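You operate a simulated robot arm through the tools that you are given. There is no shell and no other tool.

Carry out the task below with a simulated two-armed robot. There is one attempt and no reset: what you move stays moved.

TASK
Control and charger breakers off, then open slide links A and E.
Fine: leave the other links and the heater breaker as they are.

The check looks at the end state, three seconds after you hand in, the way a careful person would. Anything else that was tipped, shoved, dropped, spilled or broken makes it a failure.

THE ROBOT
Two 7-joint arms with fingered hands on one trunk that stands fixed in place. Base frame: the origin is at the foot of the trunk, x ahead of it, y to its left, z up. Units: mm, degrees, N and s.
The left shoulder is at [36, 152, 1200], the right one opposite. With the tool pointing down near the work surface each hand reaches from about 420 to 800 mm from the base axis, measured 20 degrees to its own side. Payload 3.8 kg a hand.
The tool frame of a hand sits at the grasp point between the pads (the TCP): z along the fingers, y along the line on which they close. The tips reach 30 mm beyond it. The gripper opens to 104 mm. The gripper's body begins 35 mm behind the TCP. The gripper is a hand of 5 fingers: y runs from the thumb to the fingers, the wrist lies at [-15, -104, -178] in the tool frame, and closing takes about 1.5 s.
Orientation is told as [roll, pitch, yaw] about the base's x, y, z axes, in that order, counted from this pose: with the fingers straight down and the wrist toward the robot, the tool's x, y and z point along [0, 1, 0], [1, 0, 0] and [0, 0, -1] of the base frame.

THE INTERFACE
- The arms move only by the tool drive_tool. It takes "left_plan", "right_plan" or both (then of equal length, played together; a hand with none holds still); each is a list of rows, each a list of 7 numbers: the opening, from 0 (shut) to 1 (fully open), then the shift along the base's x, y, z in mm, then the turn, a rotation vector about the base's x, y, z in degrees. In form: [[gripper, tx, ty, tz, rx, ry, rz], ...]. A call has 1 to 20 rows; each row is the pose to reach, as a shift and turn from the pose commanded when the call began. A row lasts 0.2 s, in which the tool goes at most 50 mm and 8.6 degrees; a call with a longer step from one row to the next is refused whole, and so is a gripper value outside its range. A pose out of reach is approached as far as the arm can. The call stops where the force on the tool passes 40 N (or 10 N more than at its start, if that is more) or the arm is blocked; 0.2 s more then pass. Each finger travels about 72 mm/s and halts on what it meets, pressing with about 28 N; the grip force reading is that of the motor and also rises with nothing between the fingers. The clock runs only during rows and for 0.2 s after the last one: add rows that repeat a pose to give the fingers time. It gives the time, the measured TCP pose, the force on the tool (base axes), the opening and the grip force at its end, in the units of the frame above (readings bear some noise), with the torque about the TCP (base axes, N m) and any sound that the robot's microphone picked up.
- Cameras (640 x 400 px; columns grow to the right, rows downward): "scene" is now at [128.9, 0.5, 1400.5]; the picture's right is [0.03, -1.00, -0.00], its down [-0.18, -0.00, -0.98] and it looks along [0.98, 0.03, -0.18] (base axes); focal length 327 px, centre (320, 200). "left" rides on the left gripper at [-80, -78, -141] in its tool frame; the picture's right is [-0.78, -0.30, 0.56], its down [0.54, -0.78, 0.33] and it looks along [0.33, 0.56, 0.76] (tool axes); focal length 247 px, centre (320, 200). "right" rides on the right gripper at [80, -78, -141] in its tool frame; the picture's right is [-0.78, 0.30, -0.56], its down [-0.54, -0.78, 0.33] and it looks along [-0.33, 0.56, 0.76] (tool axes); focal length 247 px, centre (320, 200). There is no depth. A picture from a camera that has moved, and an enlarged one, comes with that camera's place and axes in the base frame and with its lens. The place of the scene camera against the robot may be out by one fixed shift of up to 12 mm in any direction.
- snapshot(camera): a new picture of that camera. It takes no simulated time.
- lift_body(by): slides the trunk up (or, below 0, down) by that many mm; the arms and the scene camera ride with it, the base frame stays. It gives what a move gives, with no picture.
- grasp_type(shape, hand): the hand has 5 fingers and takes this shape, open, in about a second: jaw (thumb against the fingers, like two jaws); tri (thumb and two fingers); tip (a fingertip pinch); poke (one finger out to press); point (the index stretched); flat (the hand flat); cup (the hand cupped); fist (a fist). The gripper value then closes the fingers along that shape, each until it touches; the sizes above hold for jaw. It gives what a move gives, with no picture.
- head_to(pan, tilt): turns the head with the scene camera to pan (to the left, within 80 degrees either way) and tilt (down, from -29 to 69), counted from straight ahead of the robot. It gives what a move gives.
- inspect(camera, box): a new picture of the part [left, top, right, bottom] of that camera's present view, enlarged. It takes no simulated time.
- finish_job(): hands the job in; it is judged then, once.

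Nothing tells you positions but the pictures and the camera data. Unless the task says otherwise, let go and move clear before handing in.

The tools are called as name(argument=value, ...) on one line, values as JSON. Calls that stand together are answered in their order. drive_tool: Moves the arms, as the interface text tells. Its arguments: {"type":"object","properties":{"left_plan":{"type":"array","items":{"type":"array","items":{"type":"number"}}},"right_plan":{"type":"array","items":{"type":"array","items":{"type":"number"}}}},"required":[]} The other tools are called the same way: lift_body (by) slides the trunk up or down; grasp_type (shape, hand) gives the hand a shape; head_to (pan, tilt) turns the head that bears the scene camera; snapshot (camera) takes a picture; inspect (camera, box) takes an enlarged picture of a part of a camera's view; finish_job () hands the job in.

At the start:

```text
t: 0.0
left_eef_pos: [376.6, 208.6, 1326.6]
left_orientation: [0.0, 0.0, 0.1]
left_ft_force: [0.3, -0.6, 0.0]
left_moment: [-0.02, -0.02, 0.02]
left_grip_width: 103.7
left_grasp_force: 0.1
left_shape: jaw
right_eef_pos: [407.3, -142.4, 1281.8]
right_orientation: [0.0, 0.0, -0.1]
right_ft_force: [-0.2, 0.4, -0.3]
right_moment: [-0.01, 0.01, -0.02]
right_grip_width: 103.9
right_grasp_force: 0.1
right_shape: jaw
trunk travel left (down, up): [-275.0, 181.0]
head pan, tilt: [1.5, 5.5]
```

scene: 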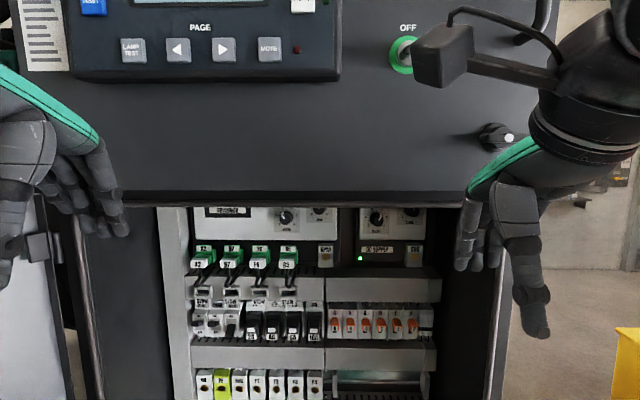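
right: 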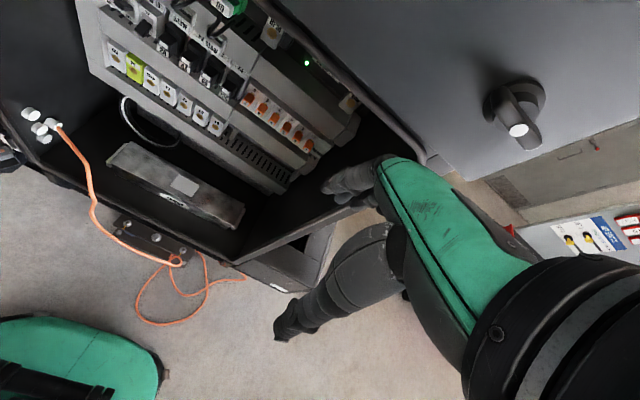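
left: 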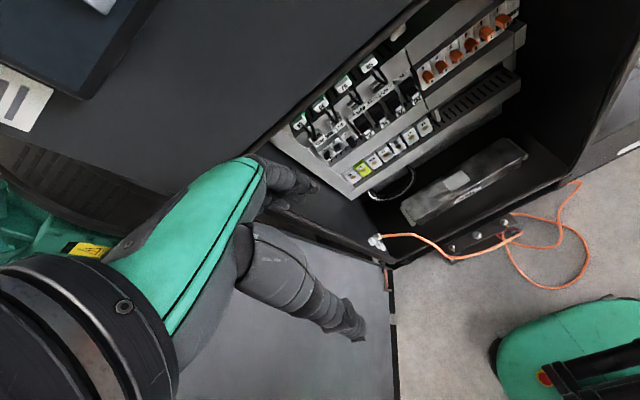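

I see an open cabinet with rows of breakers, relays and orange slide links in front of the robot. I'll look at the details enlarged first.

inspect(camera="scene", box=[180, 280, 340, 400])

inspect(camera="scene", box=[310, 280, 450, 370])

inspect(camera="scene", box=[180, 195, 340, 295])

inspect(camera="scene", box=[310, 195, 450, 285])

```text
3.33 times, centred on (260, 340) of scene
camera zoom: at [128.9, 0.5, 1400.5], right [0.03, -1.0, 0.0], down [-0.18, 0.0, -0.98], along [0.98, 0.03, -0.18], focal length 1090 px, centre (520, -267)
```

zoom: 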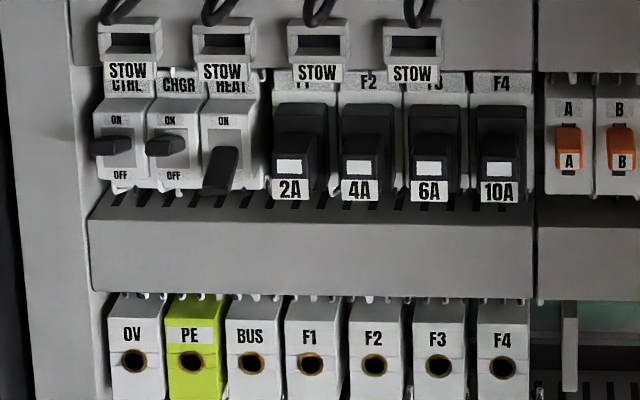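

```text
4.44 times, centred on (380, 325) of scene
camera zoom: at [128.9, 0.5, 1400.5], right [0.03, -1.0, 0.0], down [-0.18, 0.0, -0.98], along [0.98, 0.03, -0.18], focal length 1453 px, centre (53, -356)
```

zoom: 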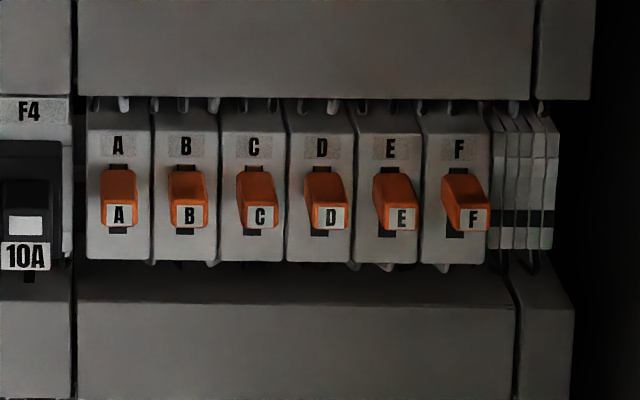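

```text
4.00 times, centred on (260, 245) of scene
camera zoom: at [128.9, 0.5, 1400.5], right [0.03, -1.0, 0.0], down [-0.18, 0.0, -0.98], along [0.98, 0.03, -0.18], focal length 1308 px, centre (560, 20)
```

zoom: 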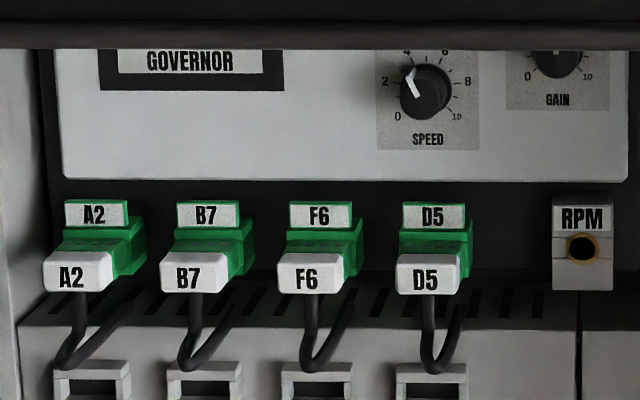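

```text
4.44 times, centred on (380, 240) of scene
camera zoom: at [128.9, 0.5, 1400.5], right [0.03, -1.0, 0.0], down [-0.18, 0.0, -0.98], along [0.98, 0.03, -0.18], focal length 1453 px, centre (53, 22)
```

zoom: 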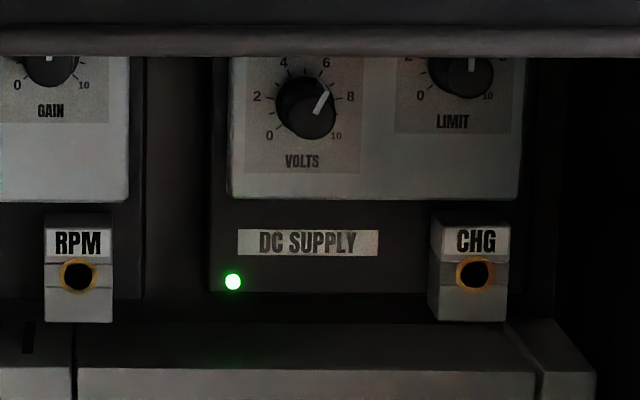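

The control and charger levers look up (ON) and the heater lever down. I'll turn the head to look at the work area and at what lies around the arms before moving.

head_to(pan=0, tilt=35)

snapshot(camera="scene")

head_to(pan=45, tilt=35)

snapshot(camera="scene")

head_to(pan=-45, tilt=35)

snapshot(camera="scene")

```text
t: 0.9
left_eef_pos: [377.1, 208.7, 1326.2]
left_orientation: [-0.1, 0.0, 0.1]
left_ft_force: [0.1, 0.7, -1.1]
left_moment: [-0.02, -0.04, 0.03]
left_grip_width: 103.8
left_grasp_force: 0.1
left_shape: jaw
right_eef_pos: [406.6, -143.1, 1283.2]
right_orientation: [0.0, 0.0, -0.2]
right_ft_force: [-0.5, -0.5, -0.5]
right_moment: [-0.02, -0.01, 0.0]
right_grip_width: 103.9
right_grasp_force: 0.0
right_shape: jaw
trunk travel left (down, up): [-275.0, 181.0]
head pan, tilt: [0.0, 35.0]
```

```text
taken
camera scene: at [120.9, -1.9, 1353.7], right [0.0, -1.0, 0.0], down [-0.64, 0.0, -0.77], along [0.77, 0.0, -0.64], focal length 327 px, centre (320, 200)
```

scene: 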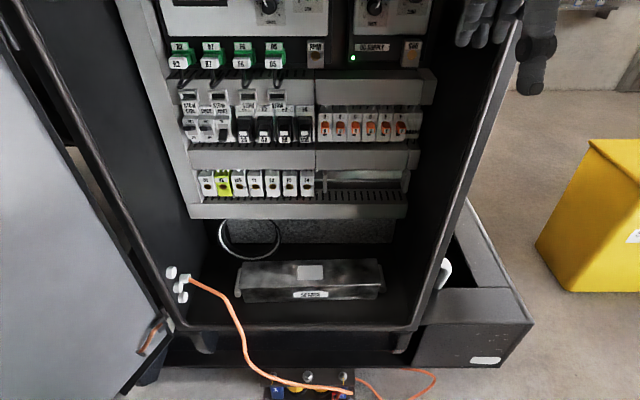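

```text
t: 2.1
left_eef_pos: [377.3, 207.8, 1327.2]
left_orientation: [0.0, 0.1, 0.1]
left_ft_force: [0.5, 0.5, -0.6]
left_moment: [-0.02, 0.0, -0.04]
left_grip_width: 103.6
left_grasp_force: 0.1
left_shape: jaw
right_eef_pos: [407.1, -142.6, 1282.5]
right_orientation: [0.0, 0.0, -0.1]
right_ft_force: [-0.6, 0.3, -0.1]
right_moment: [-0.01, 0.0, 0.0]
right_grip_width: 103.5
right_grasp_force: 0.2
right_shape: jaw
trunk travel left (down, up): [-275.0, 181.0]
head pan, tilt: [45.0, 35.0]
```

```text
taken
camera scene: at [95.2, 60.3, 1355.9], right [0.7, -0.71, -0.06], down [-0.48, -0.41, -0.78], along [0.53, 0.58, -0.62], focal length 327 px, centre (320, 200)
```

scene: 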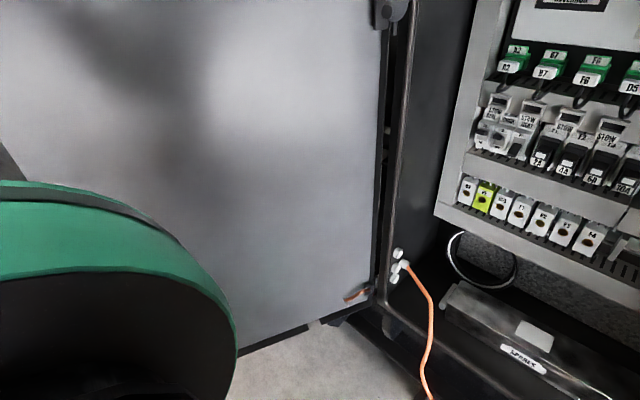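

```text
t: 3.7
left_eef_pos: [378.0, 209.3, 1327.2]
left_orientation: [0.0, -0.1, 0.0]
left_ft_force: [0.2, -1.5, -0.7]
left_moment: [-0.04, 0.03, 0.0]
left_grip_width: 103.8
left_grasp_force: 0.0
left_shape: jaw
right_eef_pos: [406.3, -142.2, 1282.8]
right_orientation: [0.0, -0.1, -0.1]
right_ft_force: [0.3, 0.8, -0.5]
right_moment: [-0.04, 0.0, 0.01]
right_grip_width: 104.0
right_grasp_force: 0.0
right_shape: jaw
trunk travel left (down, up): [-275.0, 181.0]
head pan, tilt: [-45.0, 35.0]
```

```text
taken
camera scene: at [95.2, -64.1, 1355.9], right [-0.7, -0.71, 0.06], down [-0.48, 0.41, -0.78], along [0.53, -0.58, -0.62], focal length 327 px, centre (320, 200)
```

scene: 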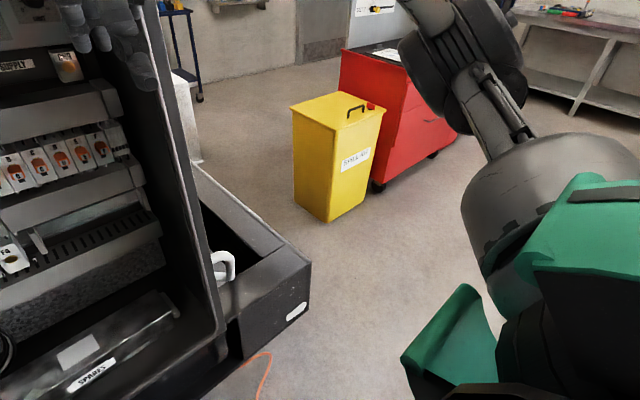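

The row of breakers and links appears to lie around x≈700, z≈1050. I'll zoom for triangulation and check arm/door clearance on the left side.

inspect(camera="scene", box=[0, 90, 160, 190])

head_to(pan=75, tilt=10)

snapshot(camera="scene")

head_to(pan=40, tilt=20)

snapshot(camera="scene")

inspect(camera="scene", box=[440, 200, 640, 325])

```text
4.00 times, centred on (80, 140) of scene
camera zoom: at [95.2, -64.1, 1355.9], right [-0.7, -0.71, 0.06], down [-0.48, 0.41, -0.78], along [0.53, -0.58, -0.62], focal length 1308 px, centre (1280, 440)
```

zoom: 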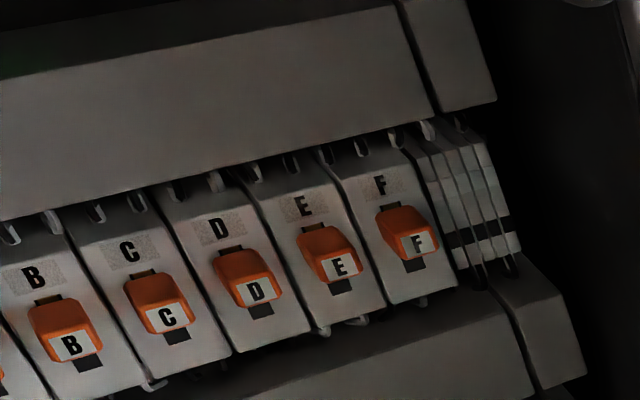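

```text
t: 5.7
left_eef_pos: [377.7, 209.4, 1327.1]
left_orientation: [0.0, -0.1, -0.1]
left_ft_force: [-0.2, 0.3, -0.4]
left_moment: [0.0, 0.0, -0.04]
left_grip_width: 103.9
left_grasp_force: 0.0
left_shape: jaw
right_eef_pos: [408.0, -142.7, 1283.1]
right_orientation: [0.0, 0.0, -0.1]
right_ft_force: [-0.7, 0.6, 0.6]
right_moment: [0.03, -0.01, 0.02]
right_grip_width: 103.6
right_grasp_force: 0.0
right_shape: jaw
trunk travel left (down, up): [-275.0, 181.0]
head pan, tilt: [75.0, 10.0]
```

```text
taken
camera scene: at [60.7, 87.9, 1399.2], right [0.96, -0.26, -0.08], down [-0.13, -0.17, -0.98], along [0.24, 0.95, -0.2], focal length 327 px, centre (320, 200)
```

scene: 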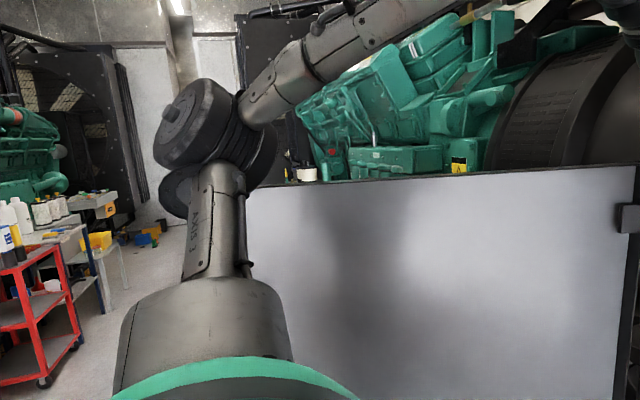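

```text
t: 6.7
left_eef_pos: [376.5, 208.8, 1325.9]
left_orientation: [0.0, 0.0, 0.1]
left_ft_force: [-0.8, 0.5, -0.3]
left_moment: [0.03, -0.01, -0.01]
left_grip_width: 103.8
left_grasp_force: 0.1
left_shape: jaw
right_eef_pos: [407.2, -142.7, 1282.6]
right_orientation: [0.1, -0.1, -0.1]
right_ft_force: [0.7, 0.3, 0.4]
right_moment: [0.02, 0.03, 0.01]
right_grip_width: 103.7
right_grasp_force: 0.1
right_shape: jaw
trunk travel left (down, up): [-275.0, 181.0]
head pan, tilt: [40.0, 20.0]
```

```text
taken
camera scene: at [106.3, 58.0, 1378.9], right [0.64, -0.77, -0.06], down [-0.34, -0.22, -0.91], along [0.69, 0.6, -0.4], focal length 327 px, centre (320, 200)
```

scene: 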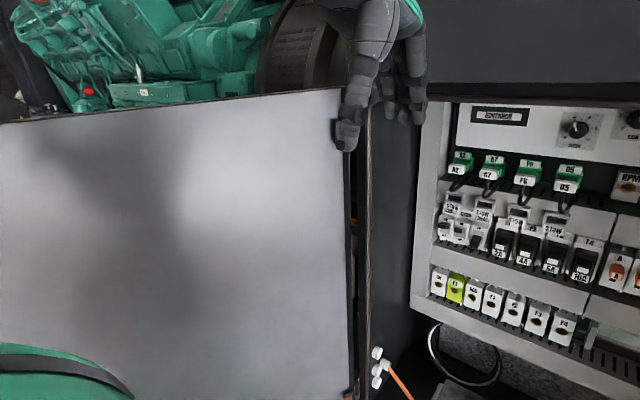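

```text
3.20 times, centred on (540, 262) of scene
camera zoom: at [106.3, 58.0, 1378.9], right [0.64, -0.77, -0.06], down [-0.34, -0.22, -0.91], along [0.69, 0.6, -0.4], focal length 1046 px, centre (-384, 0)
```

zoom: 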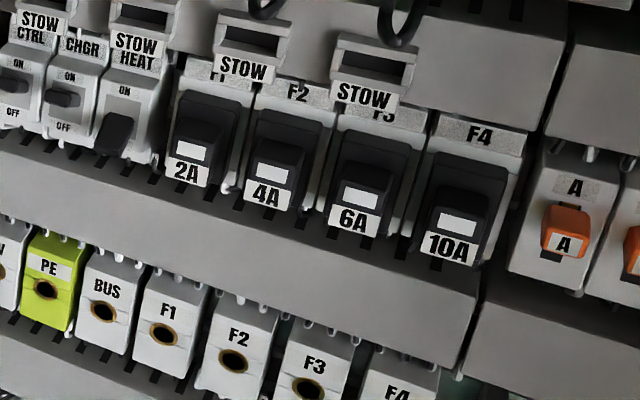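

Triangulating two views puts the breaker/link row at x≈690, z≈1050–1080: CTRL at y≈242, CHGR y≈213, link A y≈-12, link E y≈-128 (29 mm pitch). Both hands have free space, so I lower the trunk for a more frontal look.

head_to(pan=0, tilt=15)

lift_body(by=-150)

snapshot(camera="scene")

inspect(camera="scene", box=[160, 150, 320, 250])

inspect(camera="scene", box=[300, 150, 460, 250])

```text
t: 7.8
left_eef_pos: [377.2, 208.1, 1326.8]
left_orientation: [0.1, 0.1, -0.1]
left_ft_force: [-0.4, -0.4, 1.3]
left_moment: [0.01, -0.01, 0.02]
left_grip_width: 103.8
left_grasp_force: 0.0
left_shape: jaw
right_eef_pos: [407.9, -143.2, 1284.1]
right_orientation: [0.1, -0.1, -0.1]
right_ft_force: [-0.6, -0.4, 0.0]
right_moment: [-0.03, -0.04, -0.02]
right_grip_width: 103.7
right_grasp_force: 0.1
right_shape: jaw
trunk travel left (down, up): [-275.0, 181.0]
head pan, tilt: [0.0, 15.0]
```

```text
t: 9.5
left_eef_pos: [376.0, 209.2, 1177.1]
left_orientation: [0.0, 0.0, 0.1]
left_ft_force: [0.1, -1.0, 0.5]
left_moment: [0.0, -0.04, 0.0]
left_grip_width: 103.6
left_grasp_force: 0.1
left_shape: jaw
right_eef_pos: [405.2, -141.9, 1133.5]
right_orientation: [0.0, -0.1, 0.0]
right_ft_force: [0.0, 0.0, -0.4]
right_moment: [0.02, 0.0, 0.03]
right_grip_width: 103.7
right_grasp_force: 0.0
right_shape: jaw
trunk travel left (down, up): [-125.0, 331.0]
head pan, tilt: [0.0, 15.0]
```

```text
taken
camera scene: at [216.0, -1.9, 1194.3], right [0.0, -1.0, 0.0], down [-0.52, 0.0, -0.85], along [0.85, 0.0, -0.52], focal length 327 px, centre (320, 200)
```

scene: 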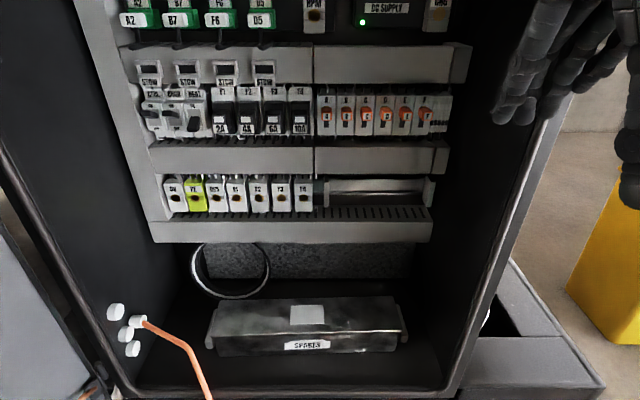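

```text
4.00 times, centred on (240, 200) of scene
camera zoom: at [216.0, -1.9, 1194.3], right [0.0, -1.0, 0.0], down [-0.52, 0.0, -0.85], along [0.85, 0.0, -0.52], focal length 1308 px, centre (640, 200)
```

zoom: 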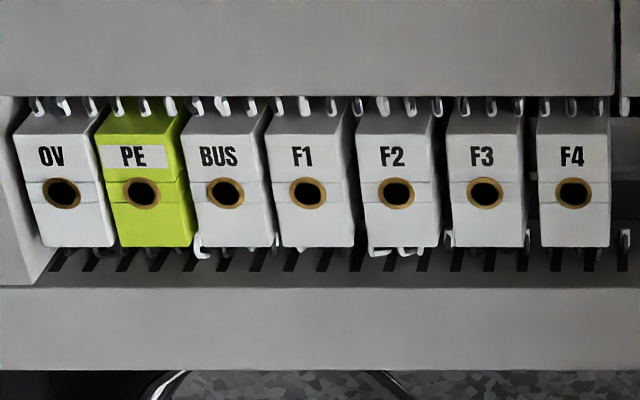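

```text
4.00 times, centred on (380, 200) of scene
camera zoom: at [216.0, -1.9, 1194.3], right [0.0, -1.0, 0.0], down [-0.52, 0.0, -0.85], along [0.85, 0.0, -0.52], focal length 1308 px, centre (80, 200)
```

zoom: 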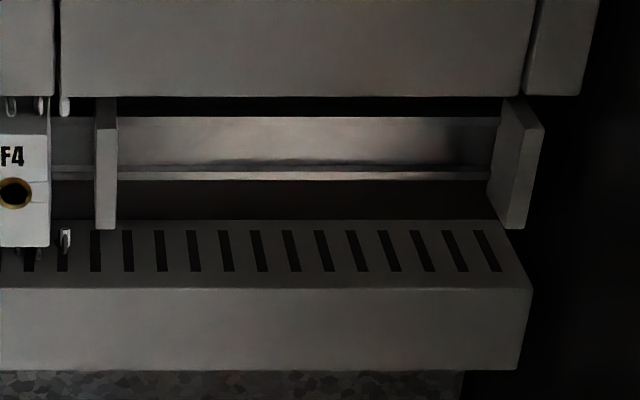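

The trunk lean also brought the camera forward and down. I'll level the head and inspect the levers and the link slots.

head_to(pan=0, tilt=0)

snapshot(camera="scene")

inspect(camera="scene", box=[130, 140, 290, 240])

inspect(camera="scene", box=[300, 140, 460, 240])

```text
t: 10.3
left_eef_pos: [376.9, 209.5, 1177.2]
left_orientation: [0.0, 0.0, 0.1]
left_ft_force: [0.2, -0.7, 0.4]
left_moment: [0.01, 0.0, -0.05]
left_grip_width: 103.7
left_grasp_force: 0.0
left_shape: jaw
right_eef_pos: [406.3, -142.8, 1132.2]
right_orientation: [-0.1, 0.0, -0.1]
right_ft_force: [0.8, 0.1, 0.4]
right_moment: [0.0, -0.02, 0.01]
right_grip_width: 103.6
right_grasp_force: 0.1
right_shape: jaw
trunk travel left (down, up): [-125.0, 331.0]
head pan, tilt: [0.0, 0.0]
```

```text
taken
camera scene: at [220.3, -1.9, 1218.1], right [0.0, -1.0, 0.0], down [-0.28, 0.0, -0.96], along [0.96, 0.0, -0.28], focal length 327 px, centre (320, 200)
```

scene: 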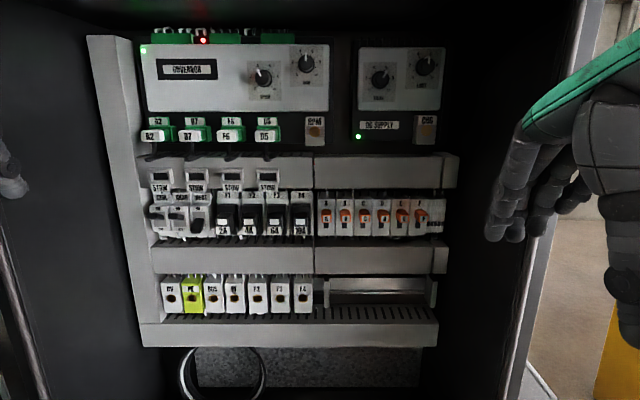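

```text
4.00 times, centred on (210, 190) of scene
camera zoom: at [220.3, -1.9, 1218.1], right [0.0, -1.0, 0.0], down [-0.28, 0.0, -0.96], along [0.96, 0.0, -0.28], focal length 1308 px, centre (760, 240)
```

zoom: 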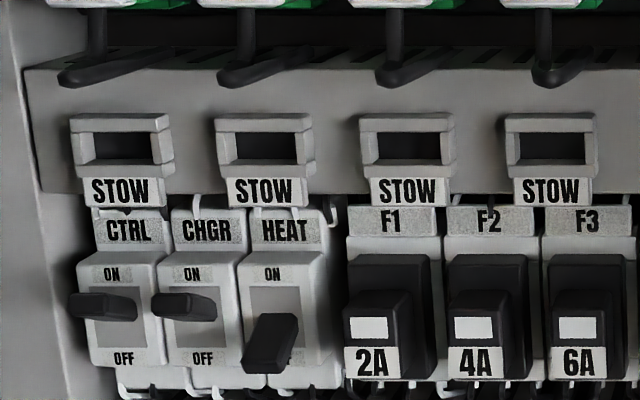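

```text
4.00 times, centred on (380, 190) of scene
camera zoom: at [220.3, -1.9, 1218.1], right [0.0, -1.0, 0.0], down [-0.28, 0.0, -0.96], along [0.96, 0.0, -0.28], focal length 1308 px, centre (80, 240)
```

zoom: 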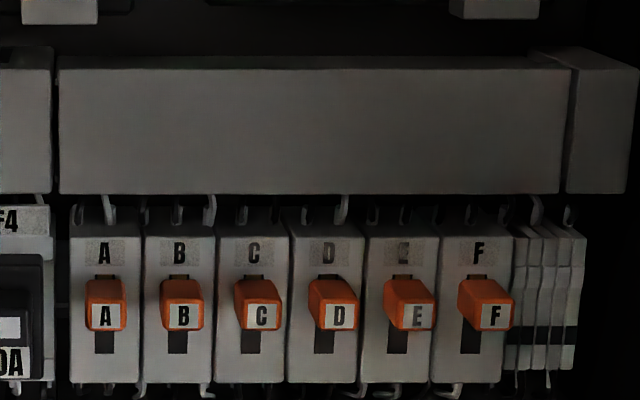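

Now it's clear: CTRL and CHGR levers are up (ON), HEAT is down; each orange link sits at the top of a slot (z≈1026–1060), so open means sliding down. Refined geometry: face x≈706–716, handles' tips x≈685, handle top z≈1058; levers top z≈1063. I'll put both hands in the poke shape and see where the finger is.

grasp_type(hand="right", shape="poke")

grasp_type(hand="left", shape="poke")

head_to(pan=-35, tilt=0)

snapshot(camera="scene")

snapshot(camera="right")

snapshot(camera="left")

```text
t: 11.2
left_eef_pos: [378.0, 209.2, 1177.0]
left_orientation: [0.1, 0.1, 0.1]
left_ft_force: [-0.7, 0.0, 0.0]
left_moment: [-0.01, 0.01, 0.0]
left_grip_width: 103.5
left_grasp_force: 0.1
left_shape: jaw
right_eef_pos: [406.1, -141.7, 1132.6]
right_orientation: [0.0, -0.1, -0.1]
right_ft_force: [-0.4, -0.5, -0.3]
right_moment: [0.03, 0.0, 0.01]
right_grip_width: 0.0
right_grasp_force: 0.1
right_shape: poke
trunk travel left (down, up): [-125.0, 331.0]
head pan, tilt: [0.0, 0.0]
```

```text
t: 12.1
left_eef_pos: [377.5, 208.8, 1176.5]
left_orientation: [0.0, -0.1, 0.1]
left_ft_force: [0.3, -1.0, -0.9]
left_moment: [-0.03, 0.0, 0.01]
left_grip_width: 0.0
left_grasp_force: 0.1
left_shape: poke
right_eef_pos: [406.2, -141.7, 1132.6]
right_orientation: [-0.1, 0.1, -0.1]
right_ft_force: [0.6, 0.9, -0.1]
right_moment: [0.01, 0.02, 0.04]
right_grip_width: 0.0
right_grasp_force: 0.0
right_shape: poke
trunk travel left (down, up): [-125.0, 331.0]
head pan, tilt: [0.0, 0.0]
```

```text
t: 13.1
left_eef_pos: [376.8, 209.0, 1176.5]
left_orientation: [0.0, 0.0, 0.2]
left_ft_force: [-0.3, -0.2, 0.4]
left_moment: [0.02, -0.01, 0.03]
left_grip_width: 0.0
left_grasp_force: 0.0
left_shape: poke
right_eef_pos: [405.4, -142.9, 1133.4]
right_orientation: [0.0, 0.0, -0.1]
right_ft_force: [0.0, 1.2, -0.2]
right_moment: [0.02, 0.0, -0.01]
right_grip_width: 0.1
right_grasp_force: 0.1
right_shape: poke
trunk travel left (down, up): [-125.0, 331.0]
head pan, tilt: [-35.0, 0.0]
```

```text
taken
camera scene: at [204.6, -53.5, 1222.7], right [-0.55, -0.82, 0.16], down [-0.28, 0.0, -0.96], along [0.79, -0.57, -0.23], focal length 327 px, centre (320, 200)
```

scene: 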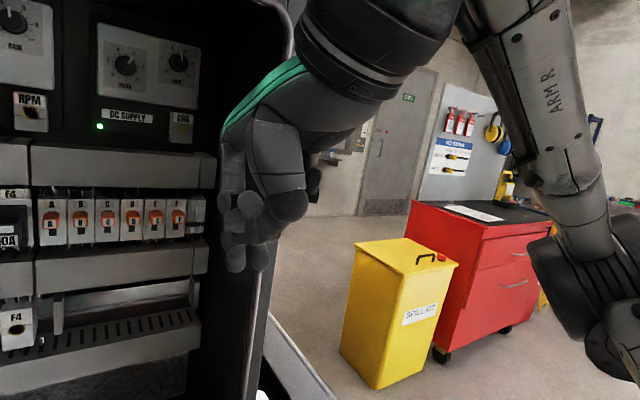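

```text
taken
camera right: at [329.6, -62.4, 1274.4], right [0.3, -0.78, 0.56], down [-0.78, -0.53, -0.33], along [0.56, -0.33, -0.76], focal length 247 px, centre (320, 200)
```

right: 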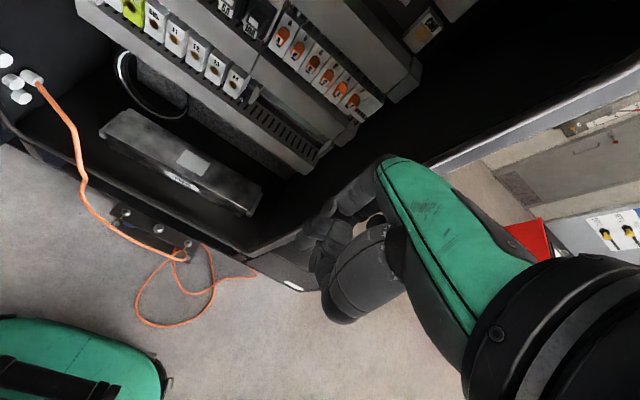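

```text
taken
camera left: at [298.4, 129.7, 1318.1], right [-0.3, -0.78, -0.56], down [-0.78, 0.53, -0.33], along [0.56, 0.33, -0.76], focal length 247 px, centre (320, 200)
```

left: 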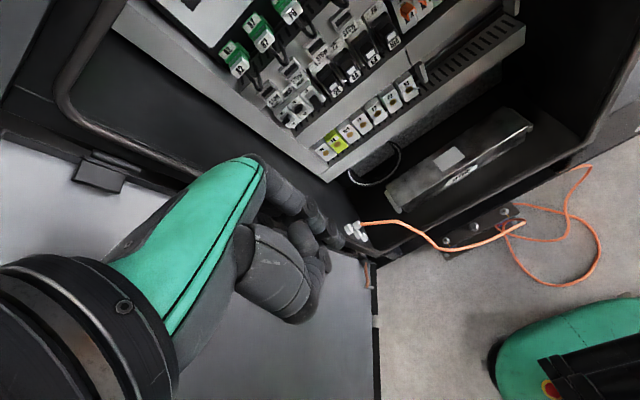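

The right hand is now in the poke shape; I'll zoom in on it to find which finger sticks out.

inspect(camera="scene", box=[180, 80, 380, 290])

inspect(camera="right", box=[270, 130, 450, 340])

inspect(camera="left", box=[190, 130, 370, 340])

```text
1.90 times, centred on (280, 185) of scene
camera zoom: at [204.6, -53.5, 1222.7], right [-0.55, -0.82, 0.16], down [-0.28, 0.0, -0.96], along [0.79, -0.57, -0.23], focal length 623 px, centre (396, 229)
```

zoom: 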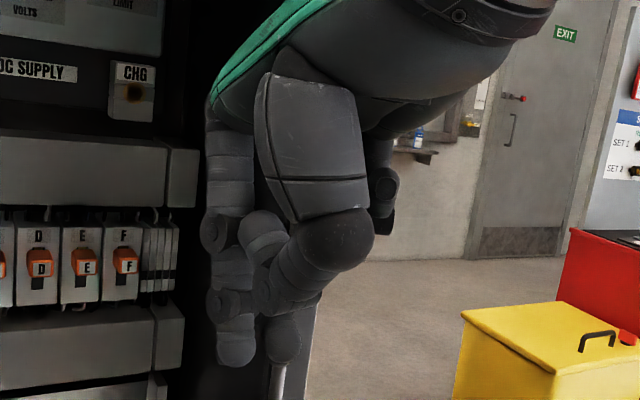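

```text
1.90 times, centred on (360, 235) of right
camera zoom: at [329.6, -62.4, 1274.4], right [0.3, -0.78, 0.56], down [-0.78, -0.53, -0.33], along [0.56, -0.33, -0.76], focal length 470 px, centre (244, 133)
```

zoom: 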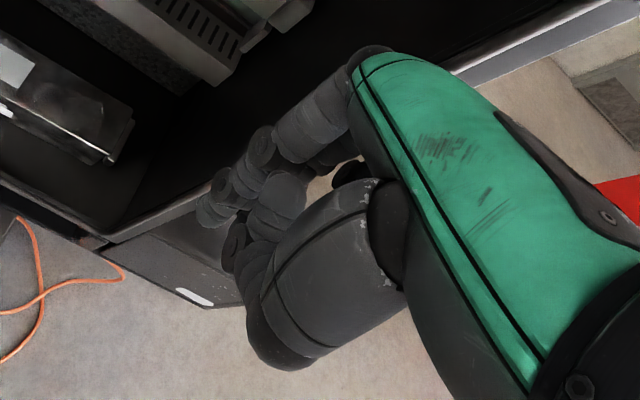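

```text
1.90 times, centred on (280, 235) of left
camera zoom: at [298.4, 129.7, 1318.1], right [-0.3, -0.78, -0.56], down [-0.78, 0.53, -0.33], along [0.56, 0.33, -0.76], focal length 470 px, centre (396, 133)
```

zoom: 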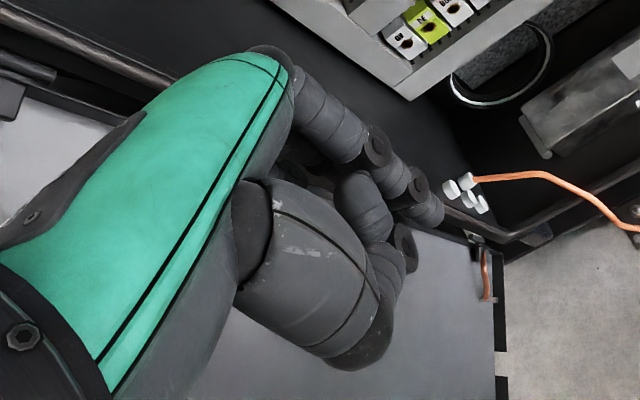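

The poke shape isn't very protruding; I'll compare it with "point" on the right hand.

grasp_type(hand="right", shape="point")

inspect(camera="scene", box=[180, 80, 380, 290])

inspect(camera="right", box=[270, 130, 450, 340])

```text
t: 14.0
left_eef_pos: [377.9, 209.2, 1176.9]
left_orientation: [0.0, 0.0, 0.1]
left_ft_force: [-0.1, 0.4, 0.5]
left_moment: [0.02, -0.03, -0.02]
left_grip_width: 0.0
left_grasp_force: 0.0
left_shape: poke
right_eef_pos: [406.8, -142.2, 1132.7]
right_orientation: [0.0, 0.0, -0.1]
right_ft_force: [-0.6, 0.0, 0.4]
right_moment: [-0.03, 0.02, 0.01]
right_grip_width: 0.0
right_grasp_force: 0.1
right_shape: point
trunk travel left (down, up): [-125.0, 331.0]
head pan, tilt: [-35.0, 0.0]
```

```text
1.90 times, centred on (280, 185) of scene
camera zoom: at [204.6, -53.5, 1222.8], right [-0.55, -0.82, 0.16], down [-0.28, 0.0, -0.96], along [0.79, -0.57, -0.23], focal length 623 px, centre (396, 229)
```

zoom: 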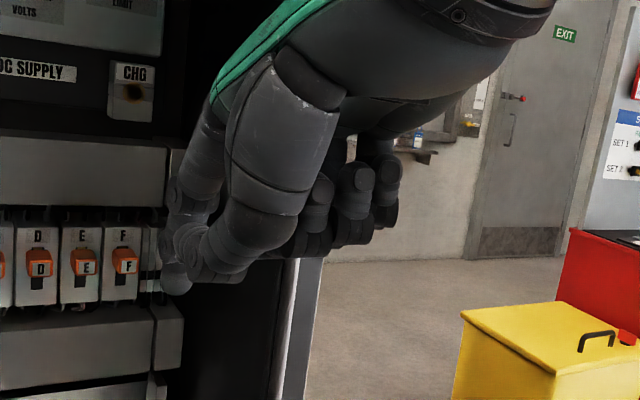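

```text
1.90 times, centred on (360, 235) of right
camera zoom: at [329.6, -62.4, 1274.4], right [0.3, -0.78, 0.56], down [-0.78, -0.53, -0.33], along [0.55, -0.33, -0.76], focal length 470 px, centre (244, 133)
```

zoom: 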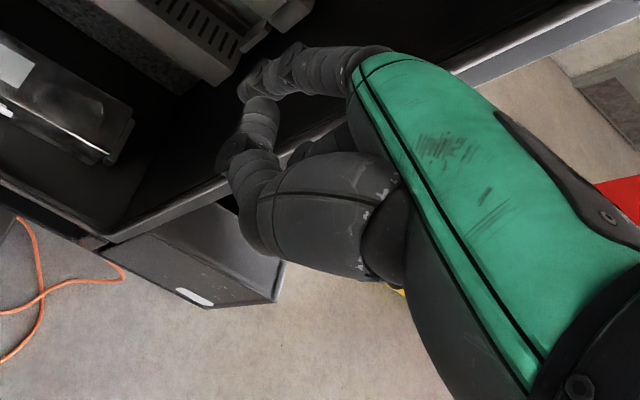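

The fingers may still be settling; I'll hold still for a moment with the gripper value at 1 and look again.

drive_tool(right_plan=[[1, 0, 0, 0, 0, 0, 0], [1, 0, 0, 0, 0, 0, 0], [1, 0, 0, 0, 0, 0, 0], [1, 0, 0, 0, 0, 0, 0], [1, 0, 0, 0, 0, 0, 0]], left_plan=[[1, 0, 0, 0, 0, 0, 0], [1, 0, 0, 0, 0, 0, 0], [1, 0, 0, 0, 0, 0, 0], [1, 0, 0, 0, 0, 0, 0], [1, 0, 0, 0, 0, 0, 0]])

inspect(camera="scene", box=[180, 80, 380, 290])

inspect(camera="right", box=[270, 130, 450, 340])

inspect(camera="left", box=[190, 130, 370, 340])

```text
t: 15.2
left_eef_pos: [377.5, 208.8, 1177.1]
left_orientation: [0.0, 0.0, 0.1]
left_ft_force: [0.3, -0.8, 0.5]
left_moment: [0.01, 0.0, 0.0]
left_grip_width: 0.1
left_grasp_force: 0.1
left_shape: poke
right_eef_pos: [406.8, -143.2, 1133.1]
right_orientation: [-0.1, 0.0, -0.1]
right_ft_force: [-0.1, -0.5, 0.3]
right_moment: [-0.01, 0.0, 0.01]
right_grip_width: 0.2
right_grasp_force: 0.1
right_shape: point
trunk travel left (down, up): [-125.0, 331.0]
head pan, tilt: [-35.0, 0.0]
```

```text
1.90 times, centred on (280, 185) of scene
camera zoom: at [204.6, -53.5, 1222.8], right [-0.55, -0.82, 0.16], down [-0.28, 0.0, -0.96], along [0.79, -0.57, -0.23], focal length 623 px, centre (396, 229)
```

zoom: 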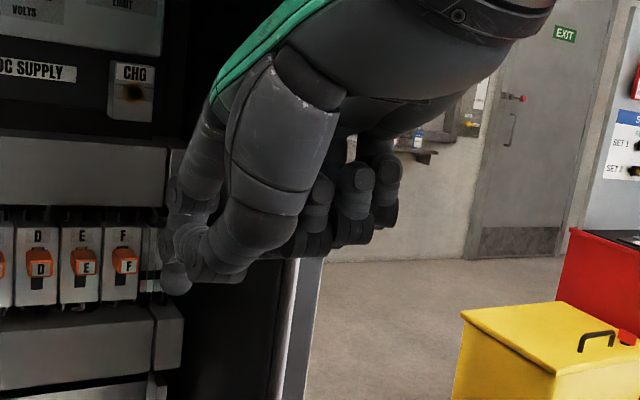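

```text
1.90 times, centred on (360, 235) of right
camera zoom: at [329.6, -62.4, 1274.4], right [0.3, -0.78, 0.56], down [-0.78, -0.53, -0.33], along [0.55, -0.33, -0.76], focal length 470 px, centre (244, 133)
```

zoom: 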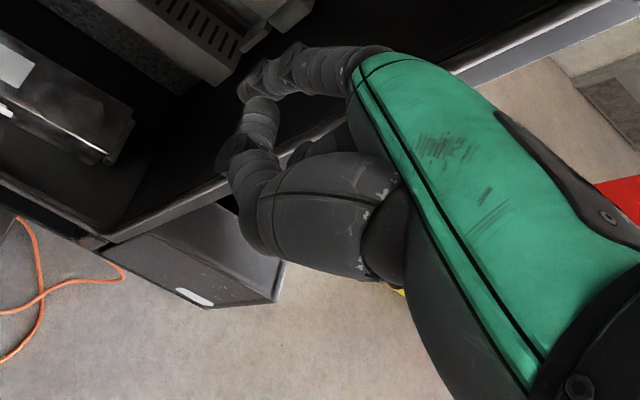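

```text
1.90 times, centred on (280, 235) of left
camera zoom: at [298.4, 129.8, 1318.1], right [-0.3, -0.78, -0.56], down [-0.78, 0.53, -0.33], along [0.56, 0.33, -0.76], focal length 470 px, centre (396, 133)
```

zoom: 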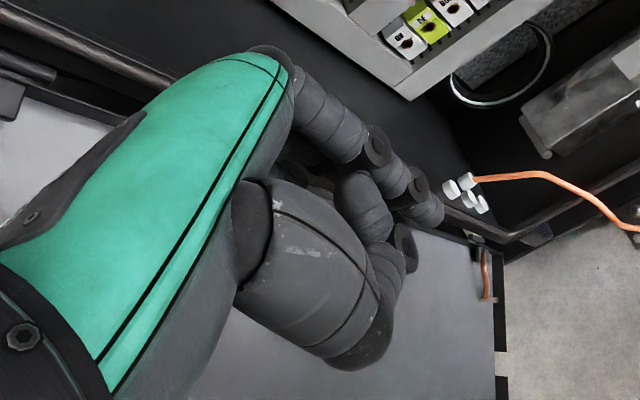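

Poke has the index tip roughly at TCP x≈0, y≈+8, z≈+35 with the other digits further back, so I'll use it. Next I set the right hand back to poke and pitch both hands -60° in place (fingers forward and slightly down), clear of everything.

grasp_type(hand="right", shape="poke")

drive_tool(right_plan=[[1, 0, 0, 0, 0, -7.5, 0], [1, 0, 0, 0, 0, -15, 0], [1, 0, 0, 0, 0, -22.5, 0], [1, 0, 0, 0, 0, -30, 0], [1, 0, 0, 0, 0, -37.5, 0], [1, 0, 0, 0, 0, -45, 0], [1, 0, 0, 0, 0, -52.5, 0], [1, 0, 0, 0, 0, -60, 0]])

head_to(pan=-20, tilt=5)

snapshot(camera="scene")

snapshot(camera="right")

```text
t: 16.1
left_eef_pos: [376.9, 209.3, 1177.2]
left_orientation: [0.0, -0.1, 0.1]
left_ft_force: [-0.6, -0.5, -0.1]
left_moment: [-0.01, 0.0, 0.01]
left_grip_width: 0.0
left_grasp_force: 0.1
left_shape: poke
right_eef_pos: [406.5, -142.5, 1132.6]
right_orientation: [0.0, 0.0, 0.0]
right_ft_force: [-0.5, 0.7, 0.1]
right_moment: [0.0, -0.02, -0.03]
right_grip_width: 0.0
right_grasp_force: 0.1
right_shape: poke
trunk travel left (down, up): [-125.0, 331.0]
head pan, tilt: [-35.0, 0.0]
```

```text
t: 17.9
left_eef_pos: [378.1, 209.4, 1175.7]
left_orientation: [-0.2, 0.0, 0.1]
left_ft_force: [0.4, -0.3, 0.5]
left_moment: [-0.06, 0.0, -0.03]
left_grip_width: 0.1
left_grasp_force: 0.0
left_shape: poke
right_eef_pos: [467.1, -106.1, 1189.8]
right_orientation: [0.0, -60.0, -0.1]
right_ft_force: [0.7, -0.4, 0.5]
right_moment: [0.03, -0.03, -0.02]
right_grip_width: 0.2
right_grasp_force: 0.0
right_shape: poke
right hand out of reach, approached as far as the arm can: row 5, 6, 7, 8
trunk travel left (down, up): [-125.0, 331.0]
head pan, tilt: [-35.0, 0.0]
```

```text
t: 18.7
left_eef_pos: [377.8, 208.8, 1177.4]
left_orientation: [0.0, 0.1, 0.2]
left_ft_force: [-0.6, 0.1, 0.3]
left_moment: [-0.01, -0.01, -0.02]
left_grip_width: 0.2
left_grasp_force: 0.0
left_shape: poke
right_eef_pos: [465.1, -107.6, 1188.6]
right_orientation: [0.1, -59.8, -0.1]
right_ft_force: [-0.6, 1.0, -0.6]
right_moment: [0.03, 0.01, -0.02]
right_grip_width: 0.0
right_grasp_force: 0.1
right_shape: poke
trunk travel left (down, up): [-125.0, 331.0]
head pan, tilt: [-20.0, 5.0]
```

```text
taken
camera scene: at [214.3, -33.4, 1211.6], right [-0.33, -0.94, 0.1], down [-0.36, 0.03, -0.93], along [0.87, -0.34, -0.35], focal length 327 px, centre (320, 200)
```

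scene: 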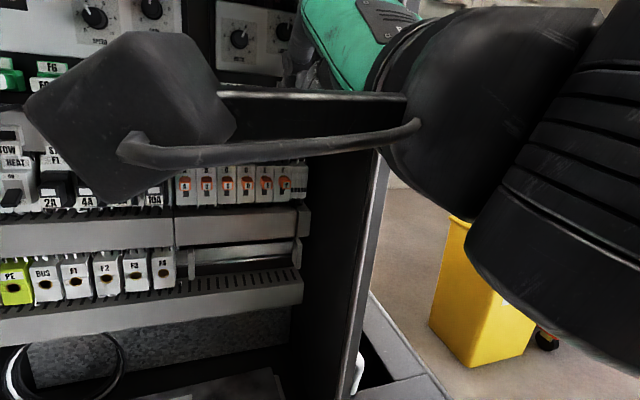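

```text
taken
camera right: at [305.6, -27.2, 1193.8], right [-0.33, -0.78, 0.53], down [-0.1, -0.53, -0.84], along [0.94, -0.33, 0.1], focal length 247 px, centre (320, 200)
```

right: 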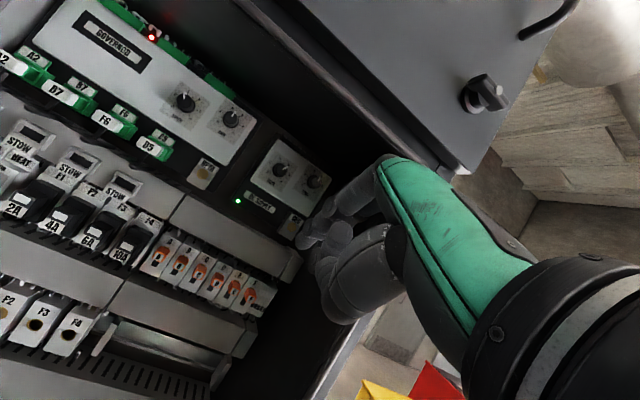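

The pose was clipped because it was too near the body; the hand is now at (466,-107,1189), pointing forward-down. A small forward move will tell me what the reference pose is.

drive_tool(right_plan=[[1, 40, 0, 0, 0, 0, 0]])

```text
t: 19.1
left_eef_pos: [378.3, 208.6, 1176.0]
left_orientation: [0.0, 0.1, 0.0]
left_ft_force: [0.6, 0.5, 0.8]
left_moment: [0.04, 0.01, -0.04]
left_grip_width: 0.1
left_grasp_force: 0.2
left_shape: poke
right_eef_pos: [507.6, -105.8, 1188.6]
right_orientation: [0.1, -59.8, 0.0]
right_ft_force: [0.1, -0.1, 0.6]
right_moment: [0.01, 0.01, -0.01]
right_grip_width: 0.1
right_grasp_force: 0.1
right_shape: poke
trunk travel left (down, up): [-125.0, 331.0]
head pan, tilt: [-20.0, 5.0]
```

The reference is the reached pose. I'll advance the right hand to just in front of link E, above its handle, and look.

drive_tool(right_plan=[[1, 22, -5, -16, 0, 0, 0], [1, 45, -9, -32, 0, 0, 0], [1, 67, -14, -47, 0, 0, 0], [1, 90, -18, -63, 0, 0, 0], [1, 112, -23, -79, 0, 0, 0]])

snapshot(camera="scene")

snapshot(camera="right")

inspect(camera="right", box=[160, 130, 400, 280])

```text
t: 20.3
left_eef_pos: [377.0, 210.9, 1176.4]
left_orientation: [0.0, 0.0, 0.1]
left_ft_force: [-0.9, 0.2, -0.3]
left_moment: [0.01, 0.0, 0.0]
left_grip_width: 0.0
left_grasp_force: 0.1
left_shape: poke
right_eef_pos: [607.4, -127.8, 1117.5]
right_orientation: [0.1, -60.0, 0.0]
right_ft_force: [-0.3, 1.0, -0.5]
right_moment: [0.0, -0.02, -0.04]
right_grip_width: 0.1
right_grasp_force: 0.1
right_shape: poke
right hand out of reach, approached as far as the arm can: row 5
trunk travel left (down, up): [-125.0, 331.0]
head pan, tilt: [-20.0, 5.0]
```

```text
taken
camera scene: at [213.9, -32.1, 1211.7], right [-0.33, -0.94, 0.1], down [-0.36, 0.03, -0.93], along [0.87, -0.34, -0.35], focal length 327 px, centre (320, 200)
```

scene: 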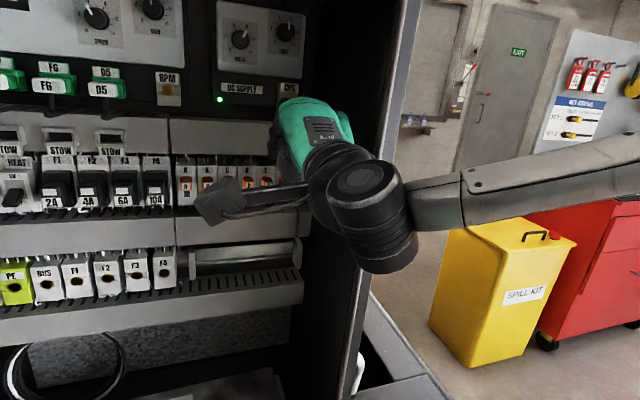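

```text
taken
camera right: at [446.8, -47.8, 1120.6], right [-0.33, -0.78, 0.53], down [-0.1, -0.53, -0.84], along [0.94, -0.33, 0.1], focal length 247 px, centre (320, 200)
```

right: 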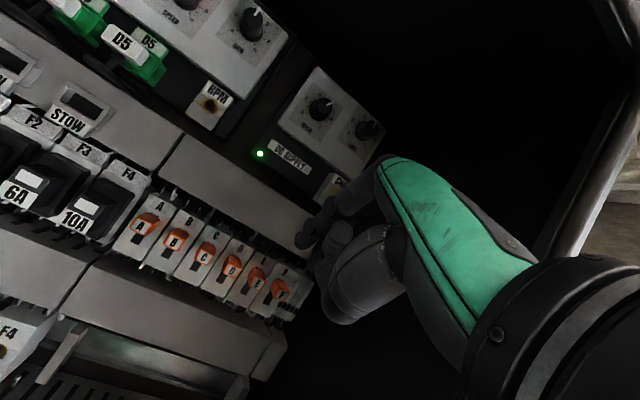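

```text
2.67 times, centred on (280, 205) of right
camera zoom: at [446.8, -47.8, 1120.6], right [-0.33, -0.78, 0.53], down [-0.1, -0.53, -0.84], along [0.94, -0.33, 0.1], focal length 659 px, centre (427, 187)
```

zoom: 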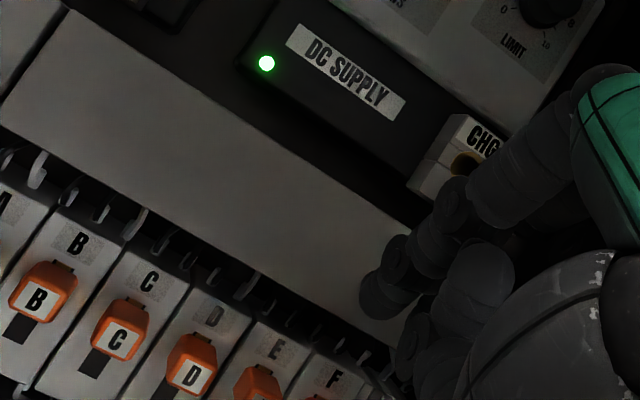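

The arm reached some limit at x=607 with the forearm coming in from the far right, so I'll yaw the right hand ~24° to the left to ease the wrist, then see whether I can advance.

drive_tool(right_plan=[[1, 0, -5, 5, 0, 0, 8], [1, 0, -10, 8, 0, 0, 16], [1, 0, -15, 8, 0, 0, 24]])

drive_tool(right_plan=[[1, 10, 0, 0, 0, 0, 0], [1, 20, 0, 0, 0, 0, 0]])

snapshot(camera="right")

snapshot(camera="scene")

```text
t: 21.2
left_eef_pos: [376.1, 211.6, 1175.8]
left_orientation: [-0.1, 0.1, 0.0]
left_ft_force: [0.4, 0.8, 0.0]
left_moment: [-0.07, -0.03, -0.03]
left_grip_width: 0.0
left_grasp_force: 0.0
left_shape: poke
right_eef_pos: [596.5, -125.5, 1140.8]
right_orientation: [-2.3, -61.6, 27.5]
right_ft_force: [0.6, 8.0, -2.5]
right_moment: [-0.07, -0.05, -0.57]
right_grip_width: 0.0
right_grasp_force: 0.1
right_shape: poke
right hand out of reach, approached as far as the arm can: row 1, 2
trunk travel left (down, up): [-125.0, 331.0]
head pan, tilt: [-20.0, 5.0]
stopped in row 3 (right hand): the force on the tool passed its limit at 90 N (the readings are from after the stop); the commanded pose is now the measured one
```

```text
t: 21.8
left_eef_pos: [373.6, 209.8, 1178.7]
left_orientation: [-0.1, -0.2, 0.1]
left_ft_force: [-0.9, 0.0, -0.1]
left_moment: [0.06, 0.03, -0.02]
left_grip_width: 0.3
left_grasp_force: 0.0
left_shape: poke
right_eef_pos: [607.7, -118.0, 1147.6]
right_orientation: [-2.9, -62.0, 29.1]
right_ft_force: [-27.3, 12.8, 0.6]
right_moment: [-0.04, -0.02, -3.47]
right_grip_width: 0.1
right_grasp_force: 0.1
right_shape: poke
trunk travel left (down, up): [-125.0, 331.0]
head pan, tilt: [-20.0, 5.0]
stopped in row 2 (right hand): the force on the tool passed its limit at 76 N (the readings are from after the stop); the commanded pose is now the measured one
```

```text
taken
camera right: at [428.3, -118.9, 1143.7], right [0.03, -0.84, 0.54], down [0.18, -0.53, -0.83], along [0.98, 0.12, 0.14], focal length 247 px, centre (320, 200)
```

right: 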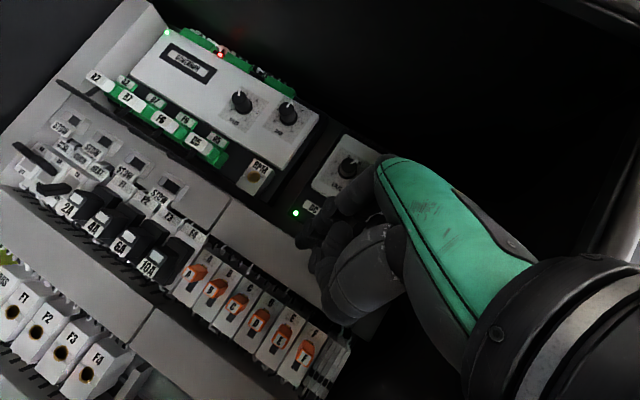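

```text
taken
camera scene: at [209.1, -32.4, 1212.9], right [-0.33, -0.94, 0.1], down [-0.36, 0.03, -0.93], along [0.87, -0.34, -0.34], focal length 327 px, centre (320, 200)
```

scene: 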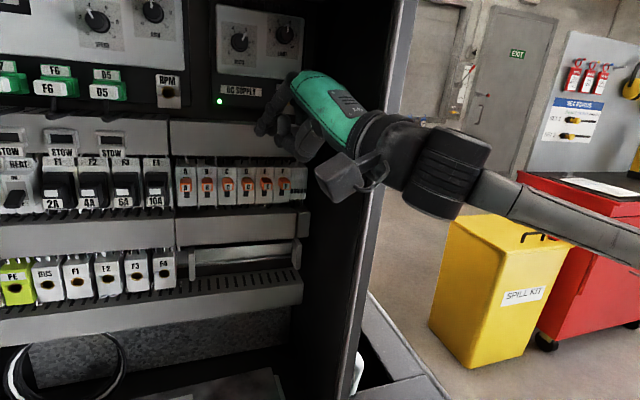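

The force shows the wrist/forearm pushing on the cabinet's right front edge, so I back the right hand out toward -x/+y. Since the right forearm comes in from the right, it suits the left-side breakers, and the left arm suits the links.

drive_tool(right_plan=[[1, -12, 8, 0, 0, 0, 0], [1, -30, 20, 0, 0, 0, 0], [1, -55, 35, 0, 0, 0, 0], [1, -80, 55, 0, 0, 0, 0]])

snapshot(camera="scene")

snapshot(camera="right")

snapshot(camera="left")

```text
t: 22.8
left_eef_pos: [378.1, 210.0, 1176.1]
left_orientation: [0.0, 0.1, 0.1]
left_ft_force: [0.1, 0.9, 0.7]
left_moment: [-0.01, 0.04, -0.01]
left_grip_width: 0.0
left_grasp_force: 0.0
left_shape: poke
right_eef_pos: [535.0, -70.0, 1143.1]
right_orientation: [-2.2, -61.7, 27.7]
right_ft_force: [-0.8, 0.7, 0.5]
right_moment: [0.01, 0.03, -0.01]
right_grip_width: 0.0
right_grasp_force: 0.1
right_shape: poke
trunk travel left (down, up): [-125.0, 331.0]
head pan, tilt: [-20.0, 5.0]
```

```text
taken
camera scene: at [214.7, -33.0, 1211.5], right [-0.33, -0.94, 0.1], down [-0.36, 0.03, -0.93], along [0.87, -0.34, -0.35], focal length 327 px, centre (320, 200)
```

scene: 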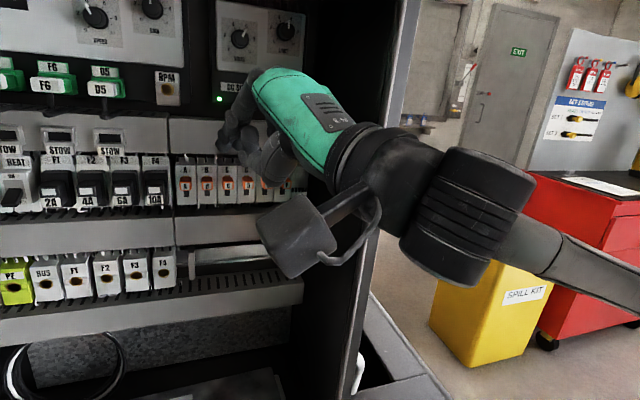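

```text
taken
camera right: at [355.5, -67.5, 1140.0], right [0.02, -0.84, 0.54], down [0.17, -0.53, -0.83], along [0.99, 0.11, 0.13], focal length 247 px, centre (320, 200)
```

right: 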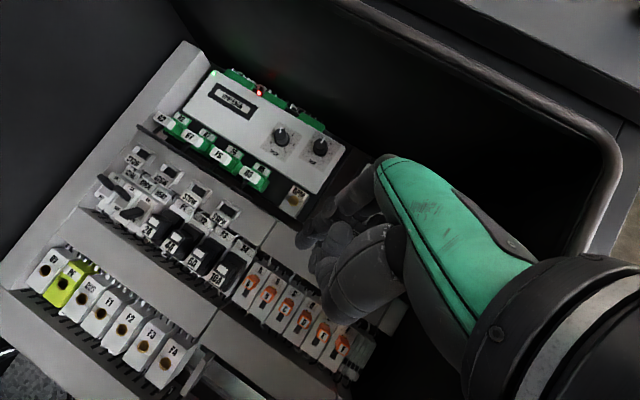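

```text
taken
camera left: at [299.4, 130.2, 1317.6], right [-0.3, -0.78, -0.56], down [-0.78, 0.53, -0.33], along [0.55, 0.33, -0.76], focal length 247 px, centre (320, 200)
```

left: 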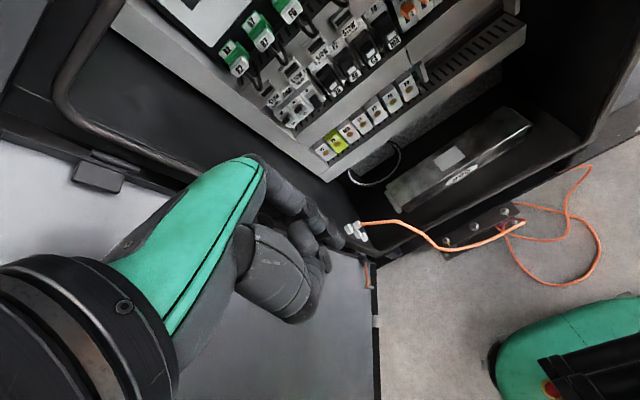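

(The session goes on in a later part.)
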